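You operate a simulated robot arm through the tools that you are given. There is no shell and no other tool. Be economical: measure what you need, move in short steps, check, and stop when the job is done.

Carry out the task below with a simulated two-armed robot. There is one attempt and no reset: what you move stays moved.

JOB
Take the orange roller that says "D2" from the top of the repair bench and leave it on top of the red book. Put two of the toner bottles from the left end of the gear bench on the teal mat. Put the pad on the top of the packing table away on the high shelf of the parts stand. Put the printer module marked "D5" from the top of the red desk on the top of the repair bench and the printer module marked "H9" on the beige desk behind the printer. The order is free. Set down upright: toner bottle.

The check looks at the end state, three seconds after you hand in, the way a careful person would. Anything else that was tipped, shoved, dropped, spilled or broken makes it a failure.

ROBOT AND FRAMES
Two 7-joint arms with two-finger parallel grippers on one trunk, on a base that drives. Base frame: it is fixed to the floor where the robot stands at the start and does not move with it; the origin is under the middle of the robot, x ahead of it, y to its left, z up. Units: mm, rad, N and s.
The left shoulder is at the start at [80, 131, 947], the right one opposite. With the tool pointing down near the work surface each hand reaches from about 400 to 860 mm from the robot's upright axis, wherever it stands, measured 20 degrees to its own side. Places, roughly: beige desk behind the printer (119x20 cm) [-2460, 1120, 760]; high shelf of the parts stand (112x16 cm) [-720, 3080, 1200]; orange roller [500, 0, 750]; pad [-1750, -2500, 750]; printer module [-2250, -750, 750]; red book [-3750, 250, 1000]; teal mat (42x25 cm) [-3600, -5080, 920]; toner bottle [-2250, -3750, 750]; top of the repair bench [700, 100, 800]. Payload 1.57 kg a hand.
The TCP of each hand is the grasp point between the finger pads, 30 mm short of the fingertips. In the tool frame z runs along the fingers and y along their closing line. The gripper opens to 110 mm. The fingers are 24 mm wide and 12 mm thick; the gripper's body (48 by 112 mm) begins 78 mm behind the TCP.
Orientation is that of the tool frame in the base frame, as [roll, pitch, yaw] about the fixed x, y, z axes, in that order (R = Rz(yaw) Ry(pitch) Rx(roll)). With the fingers straight down and closing along the base's y, the tool's x points along the base's -x, its y along +y and its z along -z.

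CONTROLS
- The arms move only by the tool drive_tool. It takes "left_commands", "right_commands" or both (then of equal length, played together; a hand with none holds still); each is a list that holds one entry, the list of rows, each a list of 6 numbers: the shift along the tool's x, y, z in mm, then the turn, a rotation vector about the tool's x, y, z in rad. In form: [[[dx, dy, dz, ax, ay, az], ...]]. A call has 1 to 10 rows; each row is the pose to reach, as a shift and turn from the pose commanded when the call began, along the tool's axes at that moment. "left_hand" and "right_hand" are, for a hand that has rows, the opening in per cent of the stroke, from 0 (shut) to 100 (fully open), set as the call begins (left out, the last holds). Each row takes 0.2 s and may step no farther than 50 mm and 0.15 rad from the row before; otherwise, or with a gripper value out of range, the whole call is refused. A pose out of reach is approached as far as the arm can. The call stops where the force on the tool passes 40 N (or 10 N more than at its start, if that is more) or the arm is blocked; 0.2 s more then pass. Each finger travels about 108 mm/s and halts on what it meets, pressing with about 42 N; the grip force reading is that of the motor and also rises with nothing between the fingers. The clock runs only during rows and for 0.2 s after the last one: add rows that repeat a pose to give the fingers time. It gives the time, the measured TCP pose, the force on the tool (base axes), the opening and the grip force at its end, in the units of the frame above (readings bear some noise), with the torque about the TCP (base axes, N m) and any sound that the robot's microphone picked up, and new pictures: "views" is both (left out), scene, wrist or none (wrist: the cameras of the hands that moved).
- Cameras (640 x 400 px; columns grow to the right, rows downward): "scene" is now at [-54.2, -15, 1425.5]; the picture's right is [-0.14, -0.99, 0.00], its down [-0.52, 0.08, -0.85] and it looks along [0.84, -0.12, -0.53] (base axes); focal length 294 px, centre (320, 200). "left" rides on the left gripper at [70, -16, -141] in its tool frame; the picture's right is [0.23, 0.97, 0.00], its down [-0.85, 0.20, -0.48] and it looks along [-0.47, 0.11, 0.88] (tool axes); focal length 222 px, centre (320, 200). "right" rides on the right gripper at [70, 16, -141] in its tool frame; the picture's right is [-0.23, 0.97, 0.00], its down [-0.86, -0.20, -0.48] and it looks along [-0.47, -0.11, 0.88] (tool axes); focal length 222 px, centre (320, 200). There is no depth. A picture from a camera that has moved, and an enlarged one, comes with that camera's place and axes in the base frame and with its lens.
- roll_base(legs): drives the robot by 1 to 6 legs, each [ahead, left, turn to the left] in mm, mm and rad, along the robot's own axes; the way and the turn of a leg run together, so that a leg with both is an arc; at most 1500 mm and 3.142 rad a leg. The arms and the cameras ride along, it lands a little off, and it stops where it bumps. It gives what a move gives, and a new picture of the scene camera.
- pan_tilt(pan, tilt): turns the head with the scene camera to pan (to the left, within 1.902 rad either way) and tilt (down, from -0.506 to 1.204), counted from straight ahead of the robot. It gives what a move gives, and a new picture of the scene camera.
- enlarge(camera, box): a new picture of the part [left, top, right, bottom] of that camera's present view, enlarged. The clock stands still meanwhile.
- finish_job(): hands the job in; it is judged then, once.

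Work in short steps. Places have to be worked out from the pictures, the camera data and where the tool is seen: move nearer, look again, correct. Check each grasp and each placing, and mend what went wrong. You have 186 turns and 260 pictures in all, those below and enlarged ones among them. Open the grippers and draw the arms clear of the work before you hand the job in, unless the task says otherwise; then end with one line.

The tools are called after "Request:" as a command line: name --argument value ..., lists and objects as JSON in quotes. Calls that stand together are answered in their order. drive_tool: Moves the arms, as the interface text tells. Its arguments: {"type":"object","properties":{"left_commands":{"type":"array","items":{"type":"array","items":{"type":"array","items":{"type":"number"}}}},"left_hand":{"type":"number"},"right_commands":{"type":"array","items":{"type":"array","items":{"type":"array","items":{"type":"number"}}}},"right_hand":{"type":"number"},"views":{"type":"string","enum":["both","scene","wrist","none"]}},"required":[]} The other tools are called the same way: roll_base (legs) drives the base; pan_tilt (pan, tilt) turns the head that bears the scene camera; enlarge (camera, box) takes an enlarged picture of a part of a camera's view; finish_job () hands the job in.

At the start:

```text
time_s: 0.0
left_position: [670.6, 250.4, 1113.6]
left_tool_rot: [3.14, 0.0, -3.14]
left_force: [0.1, -0.4, 0.1]
left_ft_torque: [0.04, 0.0, -0.01]
left_opening: 110.0
left_grip_force: 0.0
right_position: [475.4, -324.1, 1058.1]
right_tool_rot: [3.141, 0.001, 3.141]
right_force: [0.2, 0.3, -0.9]
right_ft_torque: [-0.02, -0.03, -0.01]
right_opening: 110.1
right_grip_force: 0.0
robot x, y, heading: [0.0, -0.3, -0.003]
head pan, tilt: [-0.143, 0.557]
```

scene: 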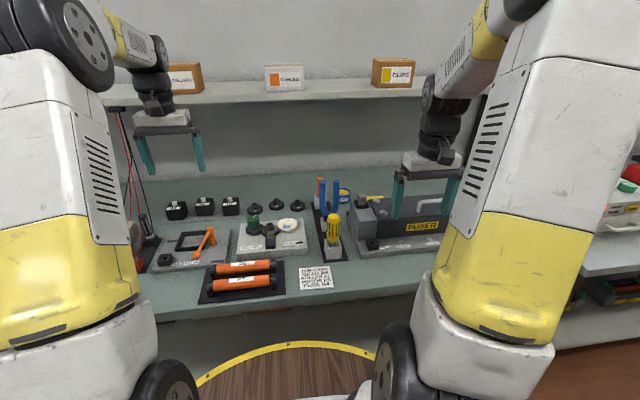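
right: 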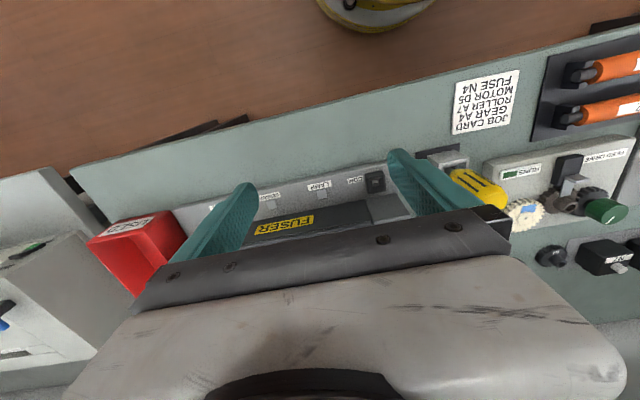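
left: 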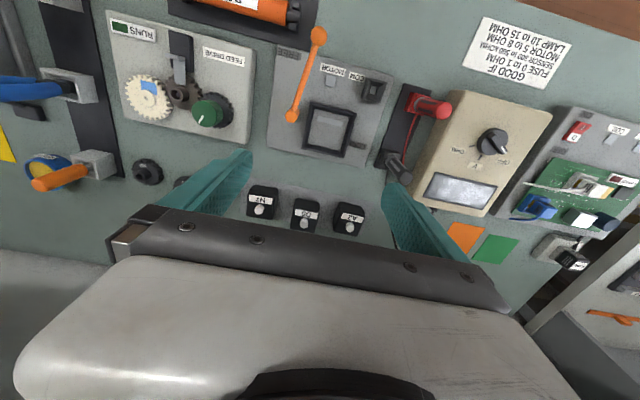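

The rollers lie on a dark tray at the near edge of the repair bench. I enlarge to read their labels.

Request:
enlarge --camera "scene" --box '[130, 170, 370, 320]'

Request:
enlarge --camera "right" --box '[440, 30, 640, 155]'

```text
2.67 times, centred on (250, 245) of scene
camera zoom: at [-54.2, -15.0, 1425.5], right [-0.14, -0.99, 0.0], down [-0.52, 0.08, -0.85], along [0.84, -0.12, -0.53], focal length 783 px, centre (507, 80)
```

zoom: 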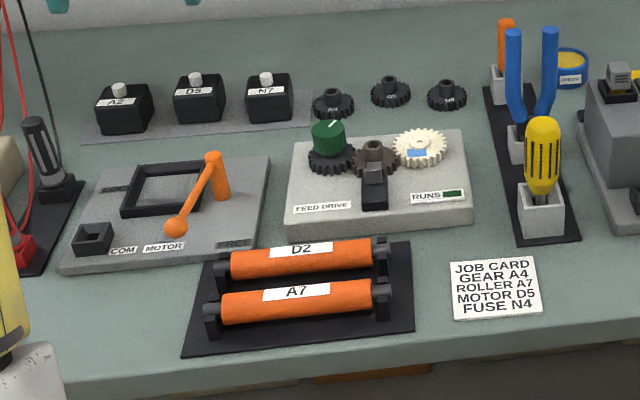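

```text
3.20 times, centred on (540, 92) of right
camera zoom: at [406.8, -309.3, 1198.9], right [0.23, 0.97, 0.0], down [0.86, -0.2, 0.48], along [0.47, -0.11, -0.88], focal length 711 px, centre (-384, 544)
```

zoom: 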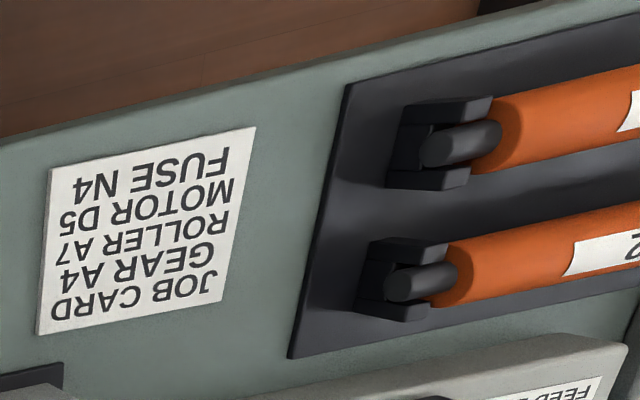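

D2 is the farther roller; triangulating, its axis runs along y at about x 535, y 107, z ~855. I swing the left hand over it with a quarter turn, staying high.

Request:
drive_tool --left_commands '[[[14, -14, 0, 0, 0, 0.15], [28, -28, 0, 0, 0, 0.3], [42, -42, 0, 0, 0, 0.45], [56, -56, 0, 0, 0, 0.6], [70, -72, 0, 0, 0, 0.75], [84, -86, 0, 0, 0, 0.9], [98, -100, 0, 0, 0, 1.05], [112, -114, 0, 0, 0, 1.2], [124, -130, 0, 0, 0, 1.35], [134, -143, 0, 0, 0, 1.5]]]'

```text
time_s: 2.2
left_position: [537.8, 106.5, 1114.5]
left_tool_rot: [-3.14, 0.001, 1.639]
left_force: [-0.6, 1.0, -0.2]
left_ft_torque: [0.01, 0.01, 0.02]
left_opening: 110.1
left_grip_force: 0.1
right_position: [474.8, -325.0, 1058.3]
right_tool_rot: [-3.14, 0.0, 3.141]
right_force: [0.9, 0.6, -0.5]
right_ft_torque: [-0.03, 0.01, -0.03]
right_opening: 110.4
right_grip_force: 0.0
robot x, y, heading: [0.1, 0.2, 0.001]
head pan, tilt: [-0.143, 0.557]
camera scene: at [-54.1, -14.9, 1425.5], right [-0.14, -0.99, 0.0], down [-0.52, 0.08, -0.85], along [0.84, -0.12, -0.53], focal length 294 px, centre (320, 200)
camera left: at [515.2, 173.9, 1256.5], right [0.96, 0.29, 0.0], down [0.26, -0.84, 0.48], along [0.14, -0.46, -0.88], focal length 222 px, centre (320, 200)
```

scene: 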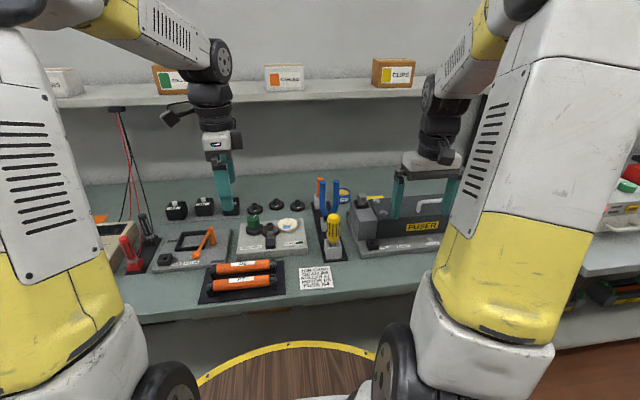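
left: 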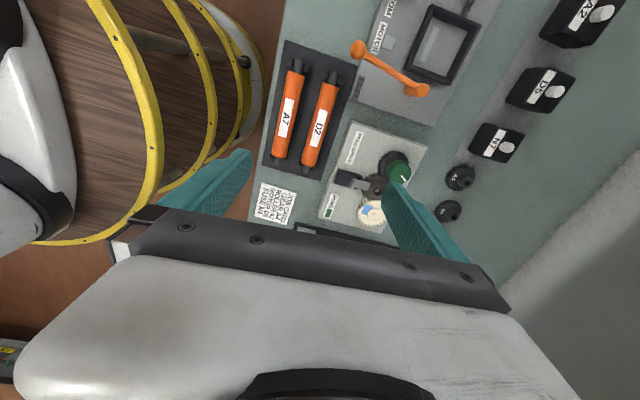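

The wrist view confirms D2 at about (536, 103) with closing line square to it. Descend part way with a narrower opening and look again.

Request:
drive_tool --left_commands '[[[0, -2, 48, 0, 0, 0], [0, -2, 96, 0, 0, 0], [0, -2, 144, 0, 0, 0], [0, -2, 180, 0, 0, 0]]]' --left_hand 43

```text
time_s: 3.2
left_position: [532.9, 109.3, 934.7]
left_tool_rot: [-3.141, -0.001, 1.642]
left_force: [-0.6, -0.4, -0.3]
left_ft_torque: [0.0, 0.0, 0.01]
left_opening: 47.2
left_grip_force: 0.0
right_position: [475.1, -324.0, 1058.6]
right_tool_rot: [3.141, 0.001, -3.141]
right_force: [-0.8, 0.0, 0.3]
right_ft_torque: [0.01, -0.04, 0.0]
right_opening: 109.9
right_grip_force: 0.1
robot x, y, heading: [2.1, 0.4, 0.0]
head pan, tilt: [-0.143, 0.557]
camera scene: at [-54.5, -15.0, 1425.5], right [-0.14, -0.99, 0.0], down [-0.52, 0.08, -0.85], along [0.84, -0.12, -0.53], focal length 294 px, centre (320, 200)
camera left: at [512.0, 175.7, 1076.4], right [0.96, 0.3, 0.0], down [0.26, -0.84, 0.48], along [0.14, -0.46, -0.88], focal length 222 px, centre (320, 200)
```

scene: 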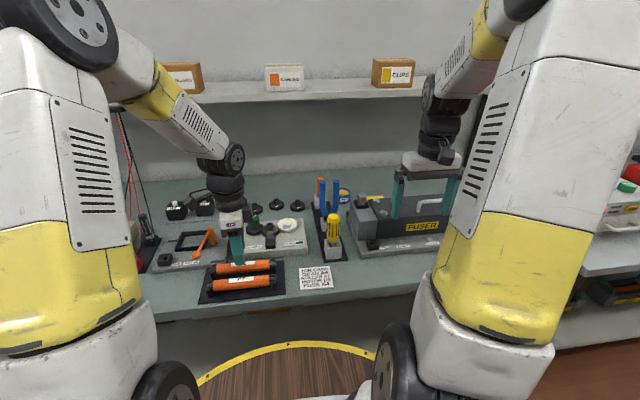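
left: 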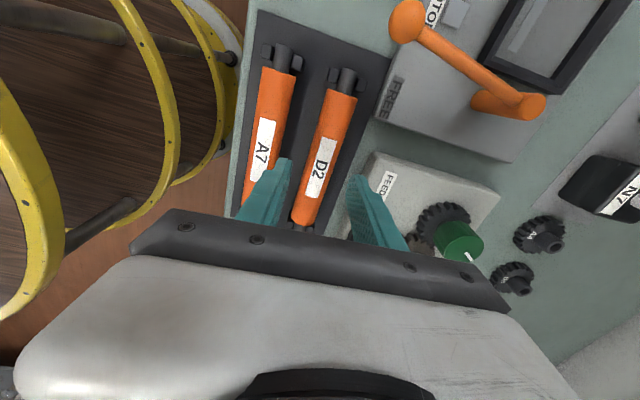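

D2 centre is at about (537, 102); the left finger fits in the gap. I correct and descend to TCP z ≈ 885, checking.

Request:
drive_tool --left_commands '[[[-6, 4, 0, 0, 0, 0], [-6, 4, 25, 0, 0, 0], [-6, 4, 50, 0, 0, 0], [-6, 4, 50, 0, 0, 0]]]'

Request:
enlarge --camera "scene" --box '[180, 190, 340, 310]'

```text
time_s: 4.2
left_position: [537.8, 102.2, 883.6]
left_tool_rot: [3.141, 0.001, 1.644]
left_force: [-0.1, 0.4, 0.2]
left_ft_torque: [0.04, 0.05, 0.0]
left_opening: 47.3
left_grip_force: 0.0
right_position: [475.7, -323.5, 1058.5]
right_tool_rot: [3.141, -0.001, -3.141]
right_force: [0.1, 0.5, 0.1]
right_ft_torque: [0.03, 0.0, 0.0]
right_opening: 109.8
right_grip_force: 0.0
robot x, y, heading: [-2.1, -2.5, -0.003]
head pan, tilt: [-0.143, 0.557]
camera scene: at [-54.2, -15.0, 1425.5], right [-0.14, -0.99, 0.0], down [-0.52, 0.08, -0.85], along [0.84, -0.12, -0.53], focal length 294 px, centre (320, 200)
camera left: at [517.3, 169.4, 1026.1], right [0.96, 0.3, 0.0], down [0.26, -0.84, 0.48], along [0.14, -0.46, -0.88], focal length 222 px, centre (320, 200)
```

scene: 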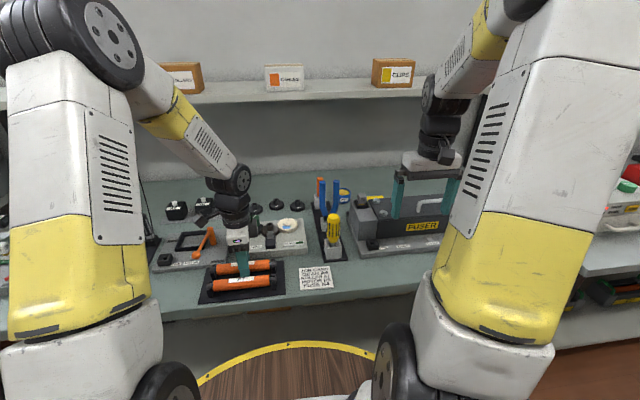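
left: 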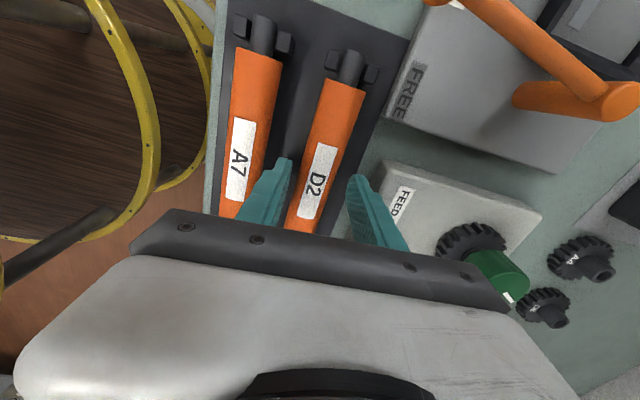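

```text
3.33 times, centred on (260, 250) of scene
camera zoom: at [-54.2, -15.0, 1425.5], right [-0.14, -0.99, 0.0], down [-0.52, 0.08, -0.85], along [0.84, -0.12, -0.53], focal length 979 px, centre (520, 33)
```

zoom: 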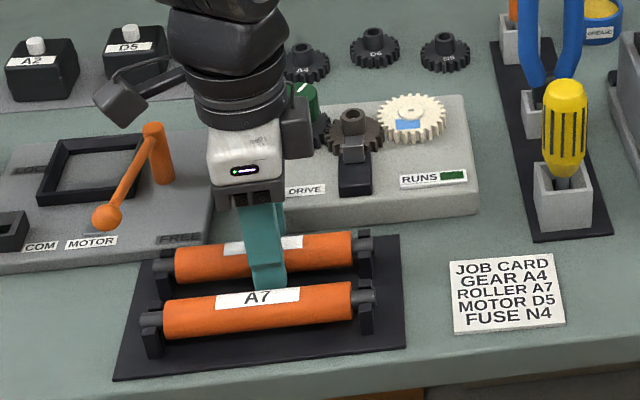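

Fingertips straddle D2. Lower about 10 mm more, then close.

Request:
drive_tool --left_commands '[[[0, 0, 6, 0, 0, 0], [0, 0, 12, 0, 0, 0]]]' --views "wrist"

Request:
drive_tool --left_commands '[[[0, 0, 0, 0, 0, 0], [0, 0, 0, 0, 0, 0], [0, 0, 0, 0, 0, 0]]]' --left_hand 0 --views "wrist"

```text
time_s: 4.8
left_position: [540.5, 101.9, 874.3]
left_tool_rot: [3.139, 0.0, 1.639]
left_force: [-1.5, 3.5, 25.9]
left_ft_torque: [-0.04, 0.85, -0.24]
left_opening: 48.9
left_grip_force: 0.7
right_position: [475.3, -323.9, 1059.8]
right_tool_rot: [3.141, 0.001, 3.142]
right_force: [-0.3, -0.4, -0.4]
right_ft_torque: [-0.01, 0.0, 0.0]
right_opening: 110.4
right_grip_force: 0.0
robot x, y, heading: [3.3, -0.9, -0.0]
head pan, tilt: [-0.143, 0.557]
camera left: at [518.1, 169.0, 1015.8], right [0.96, 0.3, 0.0], down [0.26, -0.84, 0.48], along [0.14, -0.46, -0.88], focal length 222 px, centre (320, 200)
```

left: 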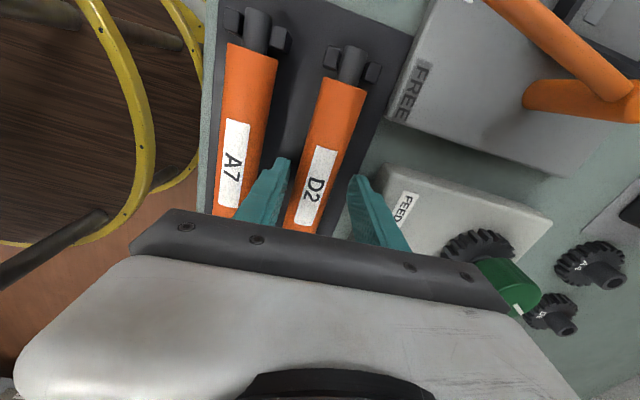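

```text
time_s: 5.2
left_position: [536.6, 100.6, 873.5]
left_tool_rot: [-3.137, -0.002, 1.637]
left_force: [-17.6, -0.8, 17.2]
left_ft_torque: [-0.06, -0.44, -0.65]
left_opening: 28.4
left_grip_force: 38.5
right_position: [474.1, -323.4, 1059.2]
right_tool_rot: [-3.14, 0.001, 3.14]
right_force: [1.1, 1.3, 0.8]
right_ft_torque: [0.01, 0.03, 0.02]
right_opening: 110.0
right_grip_force: 0.1
robot x, y, heading: [-0.4, 5.0, 0.004]
head pan, tilt: [-0.143, 0.557]
stopped in row 2 (left hand): the force on the tool passed its limit at 43 N (the readings are from after the stop); the commanded pose is now the measured one
camera left: at [515.5, 167.7, 1016.0], right [0.96, 0.29, 0.0], down [0.26, -0.84, 0.48], along [0.14, -0.46, -0.88], focal length 222 px, centre (320, 200)
```

left: 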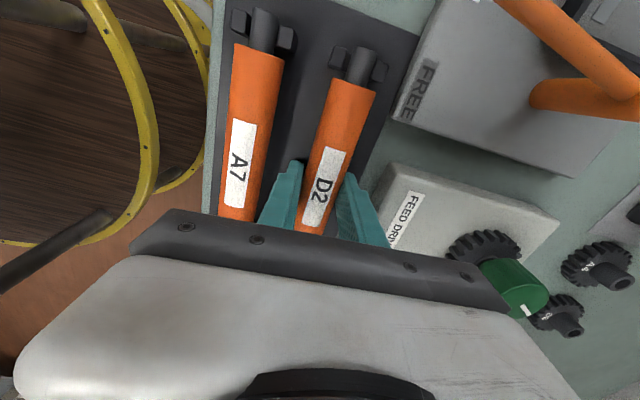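

Gripped at 28 mm. Tips sit on the tray, so I lift straight up.

Request:
drive_tool --left_commands '[[[0, 0, -8, 0, 0, 0], [0, 0, -20, 0, 0, 0], [0, 0, -40, 0, 0, 0], [0, 0, -70, 0, 0, 0], [0, 0, -110, 0, 0, 0], [0, 0, -150, 0, 0, 0]]]'

```text
time_s: 6.6
left_position: [538.9, 102.1, 1022.5]
left_tool_rot: [-3.139, 0.0, 1.641]
left_force: [0.5, -0.7, -0.9]
left_ft_torque: [0.0, -0.01, -0.03]
left_opening: 27.0
left_grip_force: 37.3
right_position: [475.3, -324.9, 1058.2]
right_tool_rot: [3.141, 0.0, 3.14]
right_force: [0.6, -0.1, -0.3]
right_ft_torque: [0.01, 0.01, -0.01]
right_opening: 110.1
right_grip_force: 0.1
robot x, y, heading: [-3.3, -0.6, -0.001]
head pan, tilt: [-0.143, 0.557]
camera scene: at [-54.1, -15.0, 1425.5], right [-0.14, -0.99, 0.0], down [-0.52, 0.08, -0.85], along [0.84, -0.12, -0.53], focal length 294 px, centre (320, 200)
camera left: at [517.6, 169.1, 1164.1], right [0.96, 0.29, 0.0], down [0.26, -0.84, 0.48], along [0.14, -0.46, -0.88], focal length 222 px, centre (320, 200)
```

scene: 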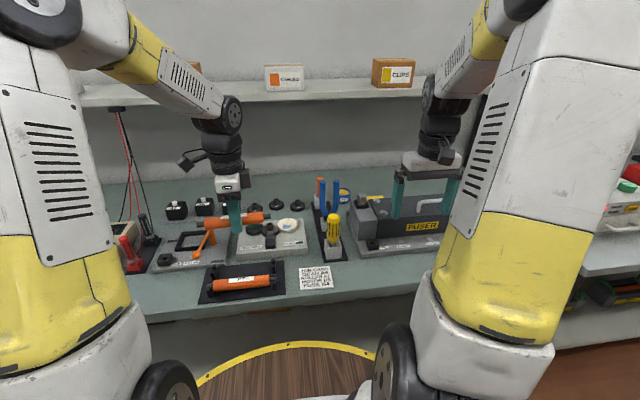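
left: 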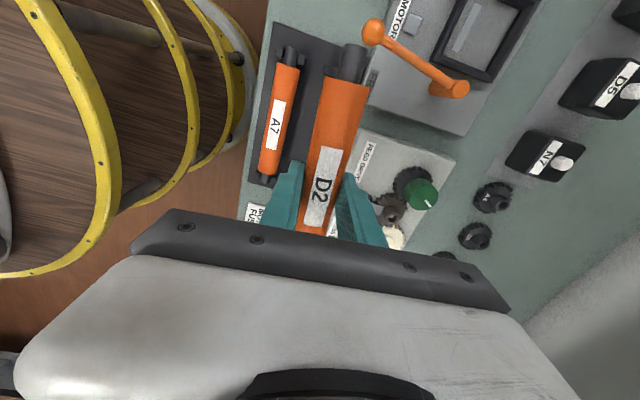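

D2 is held firmly. I back away from the bench and turn around to survey the room.

Request:
roll_base --legs '[[-500, 0, 0], [0, 0, 3.1]]'

Request:
pan_tilt --pan 0 --tilt 0.25

```text
time_s: 8.9
left_position: [177.5, 102.0, 1021.9]
left_tool_rot: [3.14, -0.001, 1.642]
left_force: [-0.8, 0.2, -0.7]
left_ft_torque: [-0.02, -0.03, 0.01]
left_opening: 27.0
left_grip_force: 37.5
right_position: [114.5, -323.7, 1058.9]
right_tool_rot: [-3.141, 0.002, -3.14]
right_force: [-0.7, -0.2, -0.6]
right_ft_torque: [0.0, -0.03, -0.02]
right_opening: 110.0
right_grip_force: 0.1
robot x, y, heading: [-362.2, -4.4, 0.004]
head pan, tilt: [-0.143, 0.557]
stopped in leg 1: the robot was blocked; the commanded pose is now the measured one
camera scene: at [-415.8, -15.5, 1425.5], right [-0.14, -0.99, 0.0], down [-0.52, 0.07, -0.85], along [0.84, -0.12, -0.53], focal length 294 px, centre (320, 200)
```

scene: 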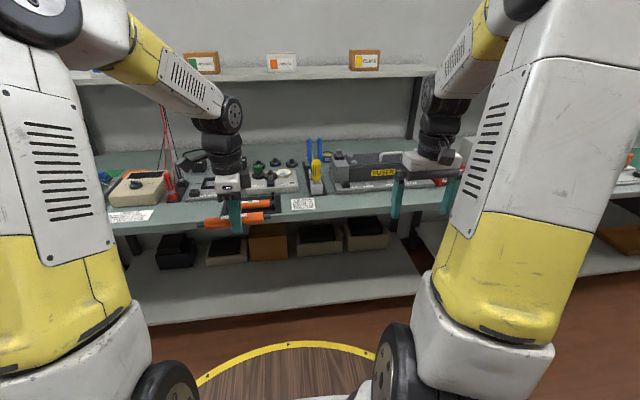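

```text
time_s: 9.7
left_position: [177.4, 102.6, 1022.3]
left_tool_rot: [3.141, 0.0, 1.643]
left_force: [-0.2, 0.6, -1.3]
left_ft_torque: [0.0, 0.0, 0.01]
left_opening: 27.0
left_grip_force: 37.5
right_position: [113.3, -324.8, 1058.7]
right_tool_rot: [-3.141, 0.0, -3.139]
right_force: [-0.6, 0.3, 0.4]
right_ft_torque: [-0.01, 0.0, -0.01]
right_opening: 109.8
right_grip_force: 0.0
robot x, y, heading: [-363.7, -1.0, -0.004]
head pan, tilt: [0.0, 0.25]
camera scene: at [-410.8, -2.7, 1453.7], right [0.0, -1.0, 0.0], down [-0.25, 0.0, -0.97], along [0.97, 0.0, -0.25], focal length 294 px, centre (320, 200)
```

scene: 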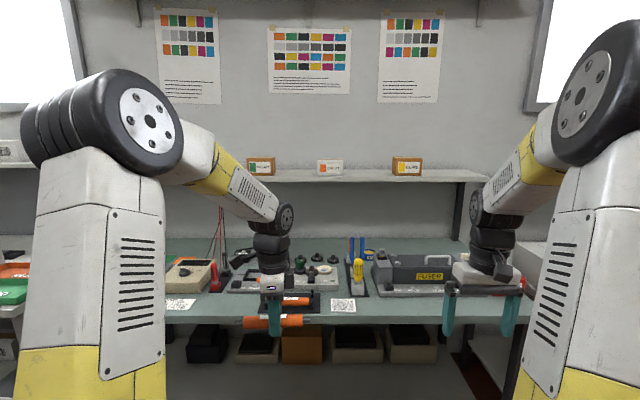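

Something blocked the base behind. I move a bit ahead again and pan the head to look around.

Request:
roll_base --legs '[[60, 0, 0]]'

Request:
pan_tilt --pan 1.9 --tilt 0.45

Request:
pan_tilt --pan -1.9 --tilt 0.45

```text
time_s: 10.6
left_position: [237.8, 101.6, 1021.3]
left_tool_rot: [3.141, 0.002, 1.642]
left_force: [-0.6, -0.5, -0.2]
left_ft_torque: [0.02, -0.01, 0.0]
left_opening: 27.1
left_grip_force: 37.6
right_position: [174.9, -323.3, 1058.2]
right_tool_rot: [3.141, 0.0, -3.141]
right_force: [-0.5, 0.1, -0.1]
right_ft_torque: [0.0, -0.01, 0.02]
right_opening: 109.7
right_grip_force: 0.1
robot x, y, heading: [-301.3, -0.9, -0.0]
head pan, tilt: [0.0, 0.25]
camera scene: at [-350.9, -2.6, 1453.7], right [0.0, -1.0, 0.0], down [-0.25, 0.0, -0.97], along [0.97, 0.0, -0.25], focal length 294 px, centre (320, 200)
```

scene: 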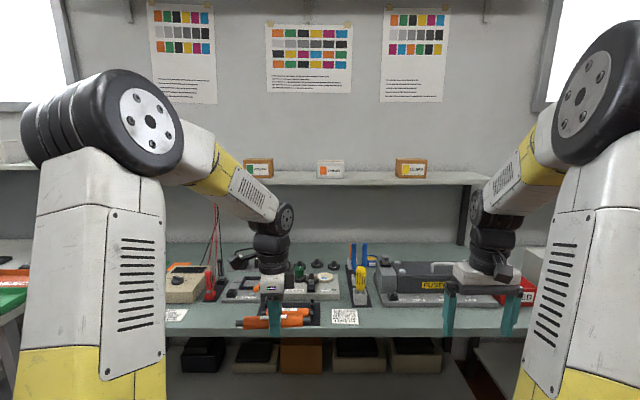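

```text
time_s: 12.5
left_position: [237.5, 103.5, 1021.8]
left_tool_rot: [-3.141, 0.001, 1.642]
left_force: [0.5, 0.6, -1.0]
left_ft_torque: [-0.04, -0.01, -0.04]
left_opening: 27.3
left_grip_force: 37.4
right_position: [173.9, -323.5, 1059.3]
right_tool_rot: [-3.142, 0.001, -3.141]
right_force: [0.7, -0.3, 0.6]
right_ft_torque: [0.01, -0.01, 0.04]
right_opening: 110.0
right_grip_force: 0.1
robot x, y, heading: [-298.9, 0.7, 0.001]
head pan, tilt: [1.901, 0.45]
camera scene: at [-474.0, 84.1, 1435.1], right [0.95, 0.32, 0.0], down [0.14, -0.41, -0.9], along [-0.29, 0.85, -0.44], focal length 294 px, centre (320, 200)
```

scene: 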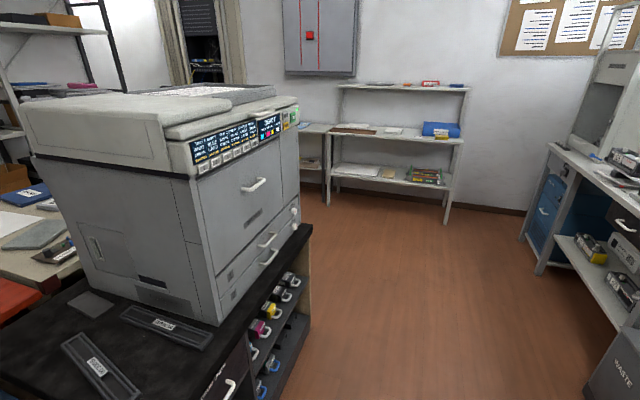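

```text
time_s: 15.6
left_position: [237.7, 102.1, 1021.9]
left_tool_rot: [-3.14, 0.0, 1.643]
left_force: [-0.2, 0.4, 0.3]
left_ft_torque: [0.0, -0.03, 0.0]
left_opening: 27.3
left_grip_force: 37.5
right_position: [174.0, -323.2, 1059.1]
right_tool_rot: [-3.141, 0.0, -3.139]
right_force: [0.4, -0.2, 0.8]
right_ft_torque: [0.0, 0.0, -0.01]
right_opening: 109.9
right_grip_force: 0.0
robot x, y, heading: [-304.5, 0.8, 0.002]
head pan, tilt: [-1.901, 0.45]
camera scene: at [-473.6, -89.8, 1435.1], right [-0.95, 0.32, 0.0], down [0.14, 0.41, -0.9], along [-0.29, -0.85, -0.44], focal length 294 px, centre (320, 200)
```

scene: 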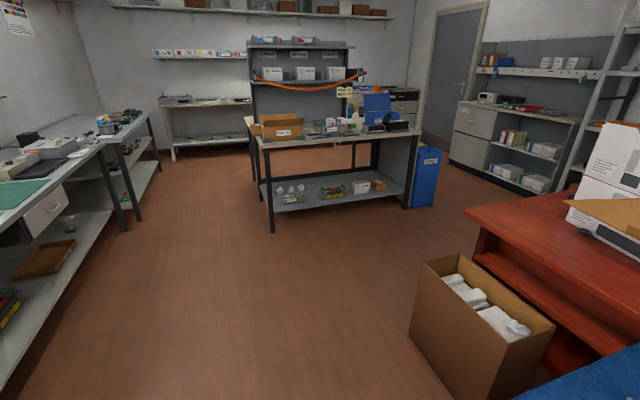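

Layout is clear: the black printer table is behind, red desk to the right-behind (corner about (-1585,-1034)), packing table near edge y≈-2390. I'll go through the aisle at y≈-1700: turn right, drive ahead, turn right again.

Request:
roll_base --legs '[[0, 0, -1.571], [1500, 0, 0], [200, 0, 0], [0, 0, -1.571]]'

Request:
pan_tilt --pan -0.4 --tilt 0.35

```text
time_s: 31.9
left_position: [-823.1, -1789.8, 1021.6]
left_tool_rot: [3.142, 0.0, -1.522]
left_force: [0.6, 0.8, -1.0]
left_ft_torque: [0.0, -0.01, -0.01]
left_opening: 26.8
left_grip_force: 37.7
right_position: [-749.5, -1365.5, 1057.9]
right_tool_rot: [-3.14, 0.002, -0.02]
right_force: [0.2, -0.2, 0.1]
right_ft_torque: [0.03, 0.0, 0.0]
right_opening: 110.3
right_grip_force: 0.0
robot x, y, heading: [-282.2, -1697.7, 3.119]
head pan, tilt: [-1.901, 0.45]
camera scene: at [-114.3, -1618.1, 1435.1], right [0.94, -0.34, 0.0], down [-0.15, -0.41, -0.9], along [0.31, 0.85, -0.44], focal length 294 px, centre (320, 200)
```

scene: 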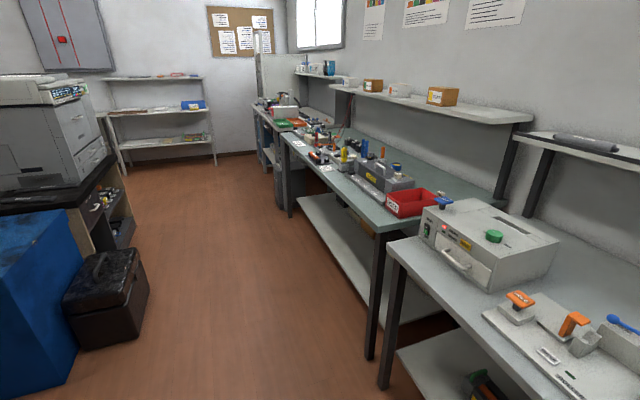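

```text
time_s: 33.5
left_position: [-824.6, -1790.1, 1021.9]
left_tool_rot: [3.141, -0.001, -1.522]
left_force: [-0.2, 1.0, -1.3]
left_ft_torque: [0.0, 0.05, 0.03]
left_opening: 26.8
left_grip_force: 38.2
right_position: [-751.8, -1364.0, 1059.3]
right_tool_rot: [3.142, 0.002, -0.02]
right_force: [0.5, -0.5, 0.3]
right_ft_torque: [-0.01, 0.01, -0.04]
right_opening: 109.9
right_grip_force: 0.0
robot x, y, heading: [-282.8, -1700.0, 3.119]
head pan, tilt: [-0.4, 0.351]
camera scene: at [-230.8, -1666.4, 1444.3], right [0.41, 0.91, 0.0], down [0.31, -0.14, -0.94], along [-0.86, 0.38, -0.34], focal length 294 px, centre (320, 200)
```

scene: 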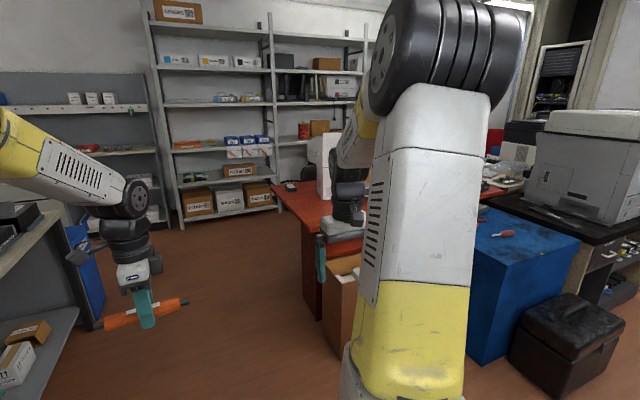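

The aisle ahead is clear. I drive 2500 mm ahead and look to the right for the red book.

Request:
roll_base --legs '[[1500, 0, 0.02], [900, 0, 0]]'

Request:
pan_tilt --pan -0.9 --tilt 0.3

```text
time_s: 45.3
left_position: [-3213.8, -1796.9, 1022.1]
left_tool_rot: [3.141, 0.0, -1.495]
left_force: [0.0, -0.2, -1.1]
left_ft_torque: [0.0, 0.05, 0.02]
left_opening: 27.5
left_grip_force: 37.6
right_position: [-3151.9, -1369.2, 1057.7]
right_tool_rot: [-3.14, -0.002, 0.005]
right_force: [0.5, 0.7, 0.9]
right_ft_torque: [0.03, -0.03, 0.03]
right_opening: 110.0
right_grip_force: 0.0
robot x, y, heading: [-2676.8, -1691.8, -3.134]
head pan, tilt: [-0.4, 0.351]
camera scene: at [-2623.9, -1657.9, 1444.3], right [0.38, 0.92, 0.0], down [0.32, -0.13, -0.94], along [-0.87, 0.36, -0.34], focal length 294 px, centre (320, 200)
```

scene: 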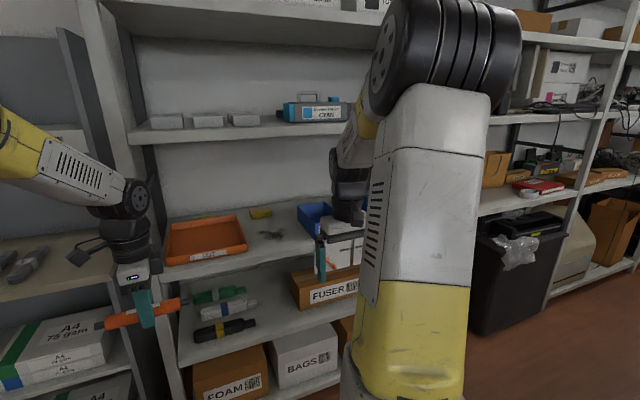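

```text
time_s: 46.2
left_position: [-3212.7, -1797.5, 1021.0]
left_tool_rot: [3.141, 0.002, -1.496]
left_force: [-0.1, 0.2, -1.0]
left_ft_torque: [0.02, -0.01, 0.01]
left_opening: 27.3
left_grip_force: 37.7
right_position: [-3151.4, -1370.2, 1058.7]
right_tool_rot: [3.14, 0.0, 0.005]
right_force: [0.7, -0.1, -0.6]
right_ft_torque: [0.02, -0.02, 0.0]
right_opening: 110.0
right_grip_force: 0.0
robot x, y, heading: [-2674.6, -1694.9, -3.138]
head pan, tilt: [-0.901, 0.3]
camera scene: at [-2596.4, -1620.9, 1449.0], right [0.78, 0.63, 0.0], down [0.19, -0.23, -0.96], along [-0.6, 0.75, -0.3], focal length 294 px, centre (320, 200)
```

scene: 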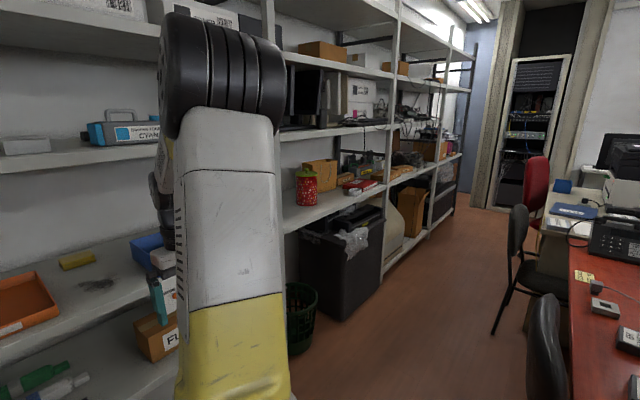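

The red book lies on the shelf past the red can, near the shelf front (around x −3650, y 0). I strafe right a bit to look into the aisle before entering.

Request:
roll_base --legs '[[0, -500, 0]]'

Request:
pan_tilt --pan -1.25 --tilt 0.55

```text
time_s: 49.1
left_position: [-3214.5, -1301.1, 1022.6]
left_tool_rot: [-3.141, 0.0, -1.493]
left_force: [0.7, 0.4, -0.5]
left_ft_torque: [0.01, 0.01, 0.02]
left_opening: 27.0
left_grip_force: 38.0
right_position: [-3155.5, -874.7, 1058.8]
right_tool_rot: [-3.14, 0.001, 0.008]
right_force: [-0.7, 0.7, 0.6]
right_ft_torque: [0.0, 0.0, 0.01]
right_opening: 110.1
right_grip_force: 0.1
robot x, y, heading: [-2678.1, -1195.3, -3.135]
head pan, tilt: [-0.901, 0.3]
camera scene: at [-2599.3, -1124.3, 1449.0], right [0.78, 0.63, 0.0], down [0.19, -0.23, -0.96], along [-0.6, 0.74, -0.3], focal length 294 px, centre (320, 200)
```

scene: 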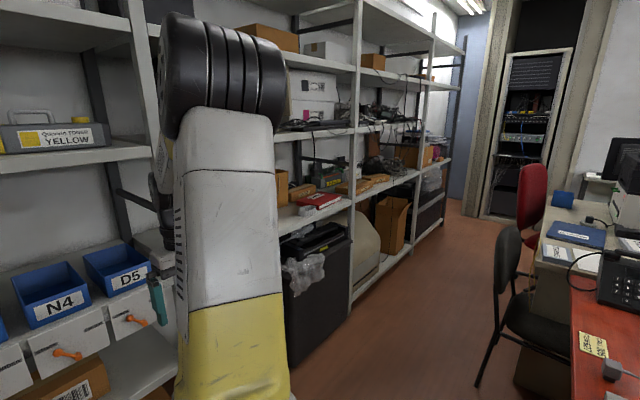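

```text
time_s: 50.0
left_position: [-3216.1, -1300.7, 1021.4]
left_tool_rot: [-3.14, -0.001, -1.493]
left_force: [0.1, -0.3, -1.2]
left_ft_torque: [0.0, 0.0, 0.03]
left_opening: 27.3
left_grip_force: 37.5
right_position: [-3154.5, -874.2, 1059.6]
right_tool_rot: [3.141, 0.0, 0.007]
right_force: [-0.1, 0.0, -0.1]
right_ft_torque: [0.02, -0.04, -0.01]
right_opening: 110.0
right_grip_force: 0.0
robot x, y, heading: [-2670.3, -1195.6, -3.134]
head pan, tilt: [-1.25, 0.55]
camera scene: at [-2569.8, -1112.1, 1426.1], right [0.95, 0.32, 0.0], down [0.17, -0.49, -0.85], along [-0.27, 0.81, -0.52], focal length 294 px, centre (320, 200)
```

scene: 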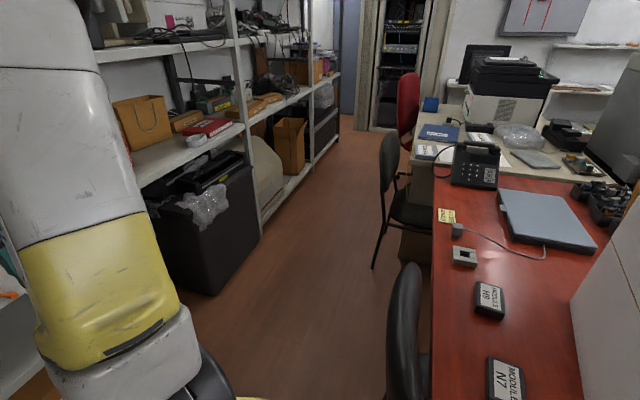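

The book is at about (−3800, 345, 855) on a shelf with front edge x≈−3640; chairs stay at x>−2690. I pull both hands in a little so I can strafe along the aisle.

Request:
drive_tool --left_commands '[[[0, -40, 0, 0, 0, 0], [0, -80, 0, 0, 0, 0], [0, -115, 0, 0, 0, 0]]]' --right_commands '[[[30, 0, 0, 0, 0, 0], [50, 0, 0, 0, 0, 0], [50, 0, 0, 0, 0, 0]]]' --views "none"

Request:
roll_base --legs '[[360, 0, 0], [0, -800, 0]]'

Request:
pan_tilt --pan -0.4 --tilt 0.5

```text
time_s: 50.8
left_position: [-3102.4, -1291.3, 1020.9]
left_tool_rot: [3.141, 0.0, -1.496]
left_force: [0.2, 0.3, -1.3]
left_ft_torque: [0.01, -0.01, -0.02]
left_opening: 26.9
left_grip_force: 37.3
right_position: [-3103.4, -874.7, 1060.1]
right_tool_rot: [3.141, 0.0, 0.008]
right_force: [0.3, -0.1, -0.2]
right_ft_torque: [0.01, 0.0, 0.03]
right_opening: 109.9
right_grip_force: 0.0
robot x, y, heading: [-2677.1, -1195.6, -3.132]
head pan, tilt: [-1.25, 0.55]
```

```text
time_s: 56.9
left_position: [-3456.5, -504.3, 1020.9]
left_tool_rot: [3.141, -0.001, -1.503]
left_force: [-0.3, -0.4, -1.3]
left_ft_torque: [0.0, -0.03, -0.01]
left_opening: 27.0
left_grip_force: 37.4
right_position: [-3455.0, -87.8, 1060.0]
right_tool_rot: [-3.141, 0.0, -0.002]
right_force: [-0.7, -0.3, -0.4]
right_ft_torque: [0.0, -0.01, -0.03]
right_opening: 110.2
right_grip_force: 0.1
robot x, y, heading: [-3035.4, -416.3, 3.142]
head pan, tilt: [-1.25, 0.55]
camera scene: at [-2924.3, -328.9, 1426.1], right [0.95, 0.31, 0.0], down [0.16, -0.5, -0.85], along [-0.27, 0.81, -0.52], focal length 294 px, centre (320, 200)
```

scene: 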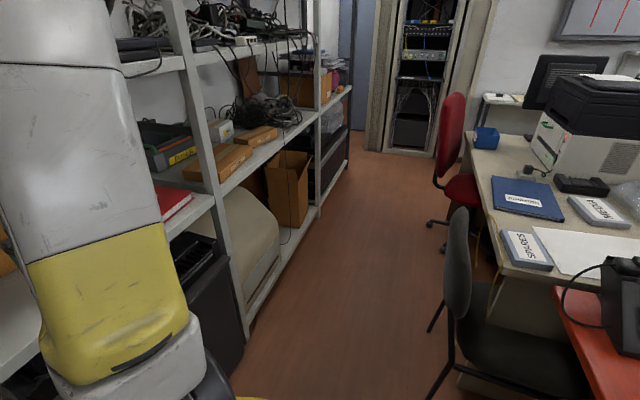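

```text
time_s: 58.0
left_position: [-3457.6, -504.4, 1022.0]
left_tool_rot: [3.142, 0.002, -1.502]
left_force: [-1.0, -0.5, -1.2]
left_ft_torque: [0.0, -0.02, 0.03]
left_opening: 27.0
left_grip_force: 37.8
right_position: [-3456.6, -86.4, 1058.8]
right_tool_rot: [-3.142, -0.002, -0.001]
right_force: [1.8, -0.2, -0.7]
right_ft_torque: [0.04, 0.0, -0.02]
right_opening: 110.0
right_grip_force: 0.0
robot x, y, heading: [-3030.0, -415.4, 3.143]
head pan, tilt: [-0.4, 0.499]
camera scene: at [-2979.8, -378.5, 1430.6], right [0.39, 0.92, 0.0], down [0.44, -0.19, -0.88], along [-0.81, 0.34, -0.48], focal length 294 px, centre (320, 200)
```

scene: 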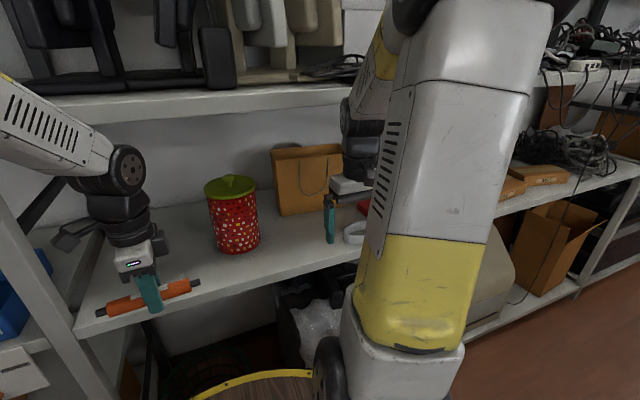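

Shelf contents: can, bag, then the book (hidden by the right arm). I continue strafing right so the left hand fronts the book.

Request:
roll_base --legs '[[0, -800, 0]]'

Request:
pan_tilt --pan 0.1 --tilt 0.55

```text
time_s: 61.4
left_position: [-3460.6, 132.1, 1022.0]
left_tool_rot: [-3.141, 0.001, -1.534]
left_force: [-0.3, -0.4, -0.9]
left_ft_torque: [0.03, 0.01, 0.01]
left_opening: 27.1
left_grip_force: 37.6
right_position: [-3449.1, 549.3, 1059.2]
right_tool_rot: [3.141, 0.001, -0.03]
right_force: [0.6, -0.4, 0.1]
right_ft_torque: [0.0, 0.0, 0.01]
right_opening: 109.9
right_grip_force: 0.1
robot x, y, heading: [-3035.8, 214.6, 3.113]
head pan, tilt: [-0.4, 0.499]
stopped in leg 1: the robot was blocked; the commanded pose is now the measured one
camera scene: at [-2980.4, 243.5, 1430.6], right [0.42, 0.91, 0.0], down [0.44, -0.2, -0.88], along [-0.8, 0.37, -0.48], focal length 294 px, centre (320, 200)
```

scene: 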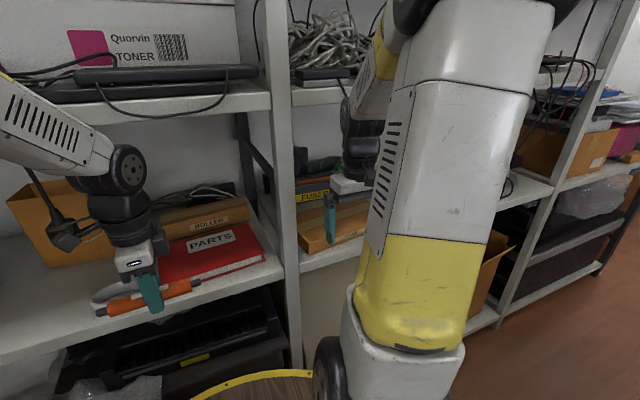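

```text
time_s: 62.3
left_position: [-3460.1, 132.5, 1021.8]
left_tool_rot: [3.141, -0.001, -1.536]
left_force: [0.2, -0.1, -0.7]
left_ft_torque: [0.03, -0.01, -0.02]
left_opening: 27.4
left_grip_force: 37.4
right_position: [-3446.5, 549.6, 1060.2]
right_tool_rot: [3.14, 0.0, -0.03]
right_force: [0.3, -0.3, 0.1]
right_ft_torque: [0.03, -0.02, 0.0]
right_opening: 110.0
right_grip_force: 0.1
robot x, y, heading: [-3034.7, 210.2, 3.111]
head pan, tilt: [0.099, 0.55]
camera scene: at [-2987.3, 199.4, 1426.1], right [-0.07, 1.0, 0.0], down [0.52, 0.04, -0.85], along [-0.85, -0.06, -0.52], focal length 294 px, centre (320, 200)
```

scene: 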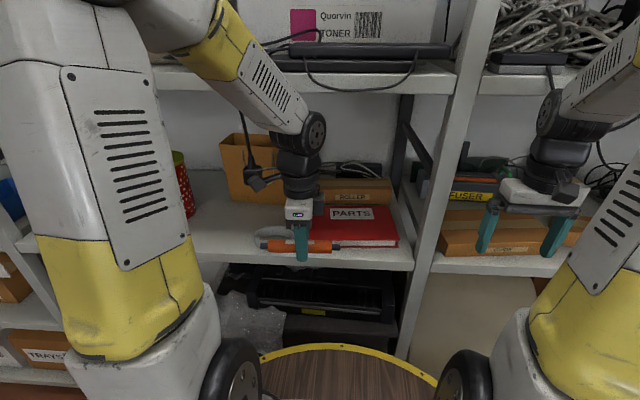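

The base touched something, and it stopped; the book "PARTS" spans about y 115–385, x −3690…−3865, top ≈ 860, with a shelf overhead at ≈1308. I tilt the left gripper forward about the roller axis while sliding over in front of the book, so the wrist stays outside.

Request:
drive_tool --left_commands '[[[-20, 20, 0, -0.13, 0, 0], [-40, 40, 0, -0.26, 0, 0], [-60, 60, 0, -0.39, 0, 0], [-80, 80, 0, -0.52, 0, 0], [-100, 100, 0, -0.65, 0, 0], [-113, 110, 0, -0.78, 0, 0]]]'

Request:
enlarge --camera "scene" --box '[220, 120, 440, 280]'

```text
time_s: 63.7
left_position: [-3576.7, 242.2, 1021.4]
left_tool_rot: [2.36, -0.001, -1.535]
left_force: [-0.4, 0.6, 0.0]
left_ft_torque: [0.02, -0.01, -0.03]
left_opening: 27.1
left_grip_force: 37.7
right_position: [-3447.7, 549.4, 1058.9]
right_tool_rot: [-3.141, 0.0, -0.031]
right_force: [0.0, -0.3, 0.4]
right_ft_torque: [0.03, 0.04, 0.0]
right_opening: 110.1
right_grip_force: 0.0
robot x, y, heading: [-3037.5, 212.6, 3.109]
head pan, tilt: [0.099, 0.55]
camera scene: at [-2987.2, 199.1, 1426.0], right [-0.07, 1.0, 0.0], down [0.52, 0.04, -0.85], along [-0.85, -0.06, -0.52], focal length 294 px, centre (320, 200)
camera left: at [-3463.1, 174.6, 1111.1], right [-0.68, -0.25, 0.68], down [0.16, 0.86, 0.48], along [-0.71, 0.44, -0.55], focal length 222 px, centre (320, 200)
```

scene: 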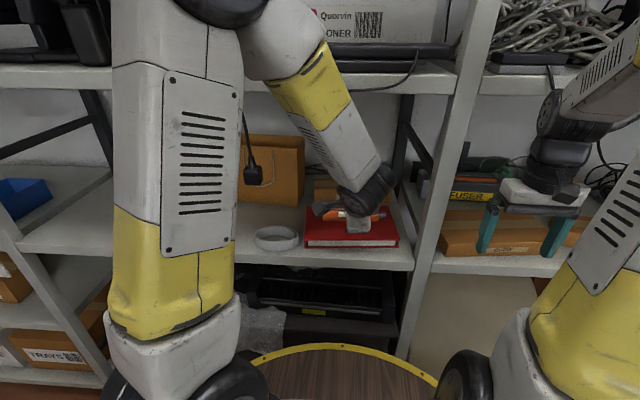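
left: 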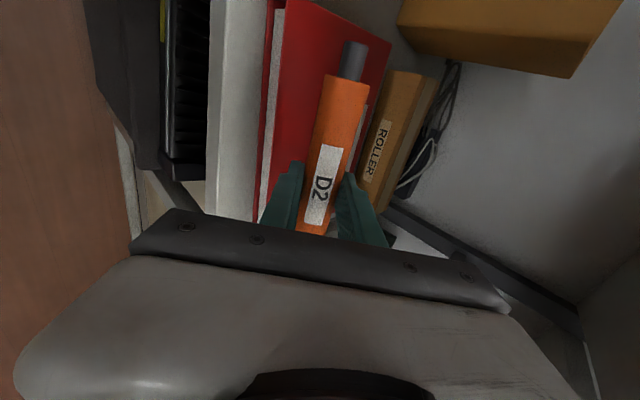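

```text
2.50 times, centred on (330, 200) of scene
camera zoom: at [-2987.2, 199.1, 1426.0], right [-0.07, 1.0, 0.0], down [0.52, 0.04, -0.85], along [-0.85, -0.06, -0.52], focal length 734 px, centre (295, 200)
```

zoom: 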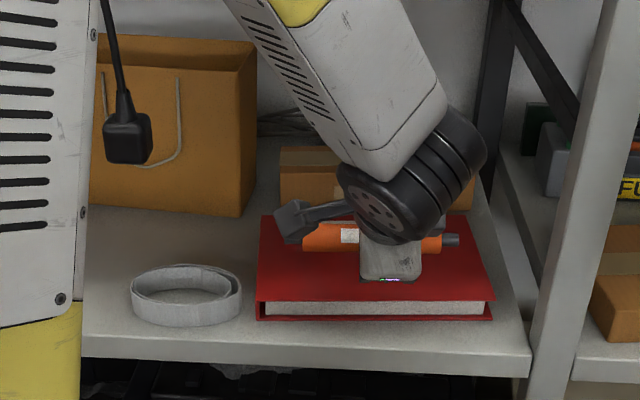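

The book top works out nearer z≈930 (shelf ≈912, edge x≈−3560), book spans x −3598…−3762, y 110…368. A tilted release would leave a big drop, so I'd rather place with a near-vertical tool using a longer, flatter reach from farther back. First I untilt and retract.

Request:
drive_tool --left_commands '[[[15, -14, -14, 0.13, 0, 0], [30, -28, -28, 0.26, 0, 0], [45, -42, -42, 0.39, 0, 0], [60, -56, -56, 0.52, 0, 0], [75, -66, -66, 0.65, 0, 0], [80, -71, -71, 0.78, 0, 0]]]' --views "none"

Request:
roll_base --legs '[[0, 160, 0], [-105, 0, 0], [0, 0, -0.42]]'

Request:
pan_tilt --pan 0.3 --tilt 0.5

```text
time_s: 65.1
left_position: [-3471.7, 166.0, 1021.8]
left_tool_rot: [-3.14, 0.001, -1.531]
left_force: [0.5, -0.2, -0.7]
left_ft_torque: [0.03, 0.01, -0.04]
left_opening: 27.1
left_grip_force: 37.9
right_position: [-3447.2, 548.8, 1058.4]
right_tool_rot: [3.141, -0.001, -0.032]
right_force: [1.1, -0.7, 0.3]
right_ft_torque: [0.01, 0.01, -0.03]
right_opening: 109.7
right_grip_force: 0.0
robot x, y, heading: [-3035.3, 213.9, 3.112]
head pan, tilt: [0.099, 0.55]
```

```text
time_s: 68.5
left_position: [-3352.4, 180.4, 1023.7]
left_tool_rot: [-3.141, 0.001, -1.953]
left_force: [-0.3, 0.2, -0.6]
left_ft_torque: [0.03, 0.0, -0.02]
left_opening: 27.1
left_grip_force: 37.6
right_position: [-3174.9, 521.1, 1059.0]
right_tool_rot: [-3.142, 0.0, -0.451]
right_force: [0.5, 0.8, 0.1]
right_ft_torque: [-0.02, -0.02, 0.0]
right_opening: 110.1
right_grip_force: 0.0
robot x, y, heading: [-2934.2, 43.7, 2.691]
head pan, tilt: [0.099, 0.55]
camera scene: at [-2895.4, 12.5, 1426.0], right [0.34, 0.94, 0.0], down [0.49, -0.18, -0.85], along [-0.8, 0.29, -0.52], focal length 294 px, centre (320, 200)
```

scene: 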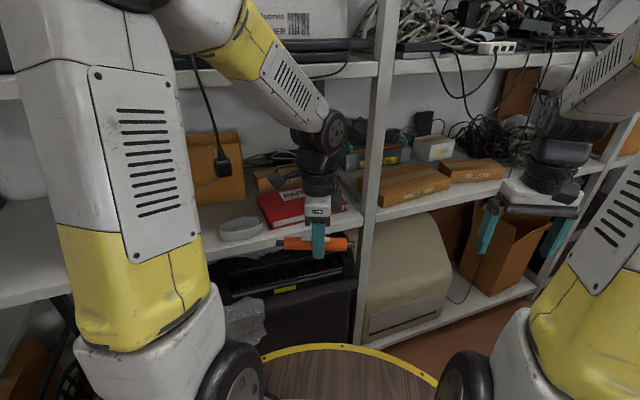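

```text
time_s: 69.2
left_position: [-3352.2, 180.4, 1024.2]
left_tool_rot: [-3.141, 0.0, -1.953]
left_force: [-0.4, 1.2, -1.5]
left_ft_torque: [0.02, 0.05, 0.0]
left_opening: 27.0
left_grip_force: 37.5
right_position: [-3175.0, 521.2, 1059.5]
right_tool_rot: [-3.141, 0.0, -0.449]
right_force: [-0.2, -0.4, -0.3]
right_ft_torque: [0.03, -0.01, 0.03]
right_opening: 109.9
right_grip_force: 0.2
robot x, y, heading: [-2933.5, 42.8, 2.689]
head pan, tilt: [0.3, 0.499]
camera scene: at [-2901.0, -4.7, 1430.6], right [0.15, 0.99, 0.0], down [0.47, -0.07, -0.88], along [-0.87, 0.13, -0.48], focal length 294 px, centre (320, 200)
```

scene: 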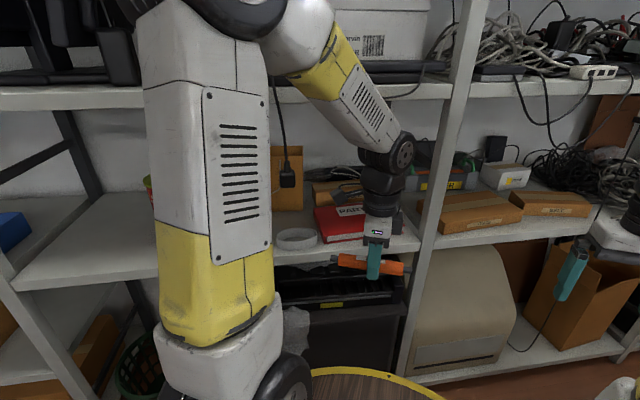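

Now a zoom on the book for a fresh fix.

Request:
enlarge --camera "scene" --box '[270, 130, 450, 290]'

```text
2.50 times, centred on (360, 210) of scene
camera zoom: at [-2901.0, -4.7, 1430.6], right [0.15, 0.99, 0.0], down [0.47, -0.07, -0.88], along [-0.87, 0.13, -0.48], focal length 734 px, centre (220, 175)
```

zoom: 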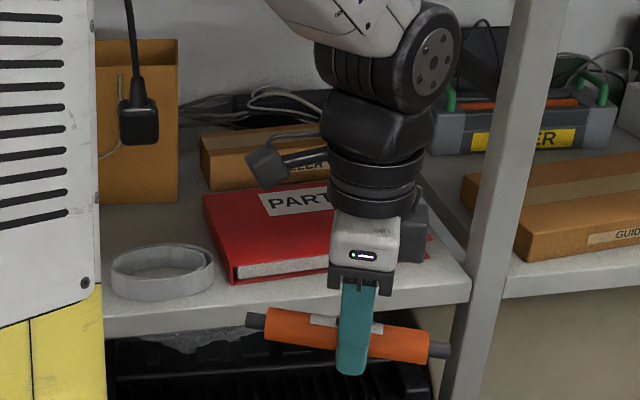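

Book top ≈ 917, x −3611…−3766, y 107…368. I lower the hand in front of the shelf, align the roller with the book, then slide in under the upper shelf.

Request:
drive_tool --left_commands '[[[0, 0, 30, 0, 0, -0.1], [0, 0, 59, 0, 0, -0.2], [15, 45, 59, 0, 0, -0.3], [25, 90, 59, 0, 0, -0.4], [32, 130, 59, 0, 0, -0.4]]]'

```text
time_s: 70.4
left_position: [-3487.8, 197.7, 961.4]
left_tool_rot: [3.141, 0.0, -1.549]
left_force: [0.4, -0.1, 0.0]
left_ft_torque: [0.0, 0.05, 0.02]
left_opening: 27.1
left_grip_force: 37.6
right_position: [-3174.9, 521.1, 1059.2]
right_tool_rot: [-3.142, 0.003, -0.449]
right_force: [0.3, 0.1, -0.4]
right_ft_torque: [0.02, 0.04, 0.0]
right_opening: 110.1
right_grip_force: 0.1
robot x, y, heading: [-2933.3, 44.0, 2.689]
head pan, tilt: [0.3, 0.499]
camera scene: at [-2900.7, -4.9, 1430.6], right [0.15, 0.99, 0.0], down [0.47, -0.07, -0.88], along [-0.87, 0.13, -0.48], focal length 294 px, centre (320, 200)
camera left: at [-3470.1, 127.9, 1105.7], right [-0.97, -0.25, 0.0], down [-0.22, 0.85, 0.48], along [-0.12, 0.46, -0.88], focal length 222 px, centre (320, 200)
```

scene: 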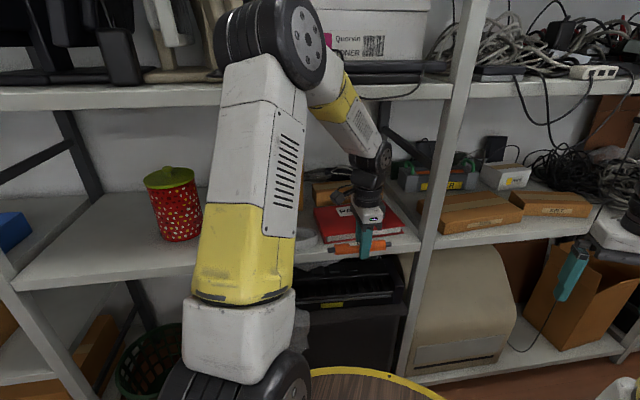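
left: 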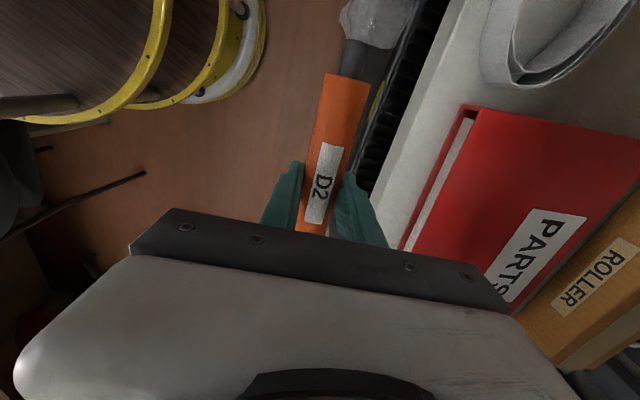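

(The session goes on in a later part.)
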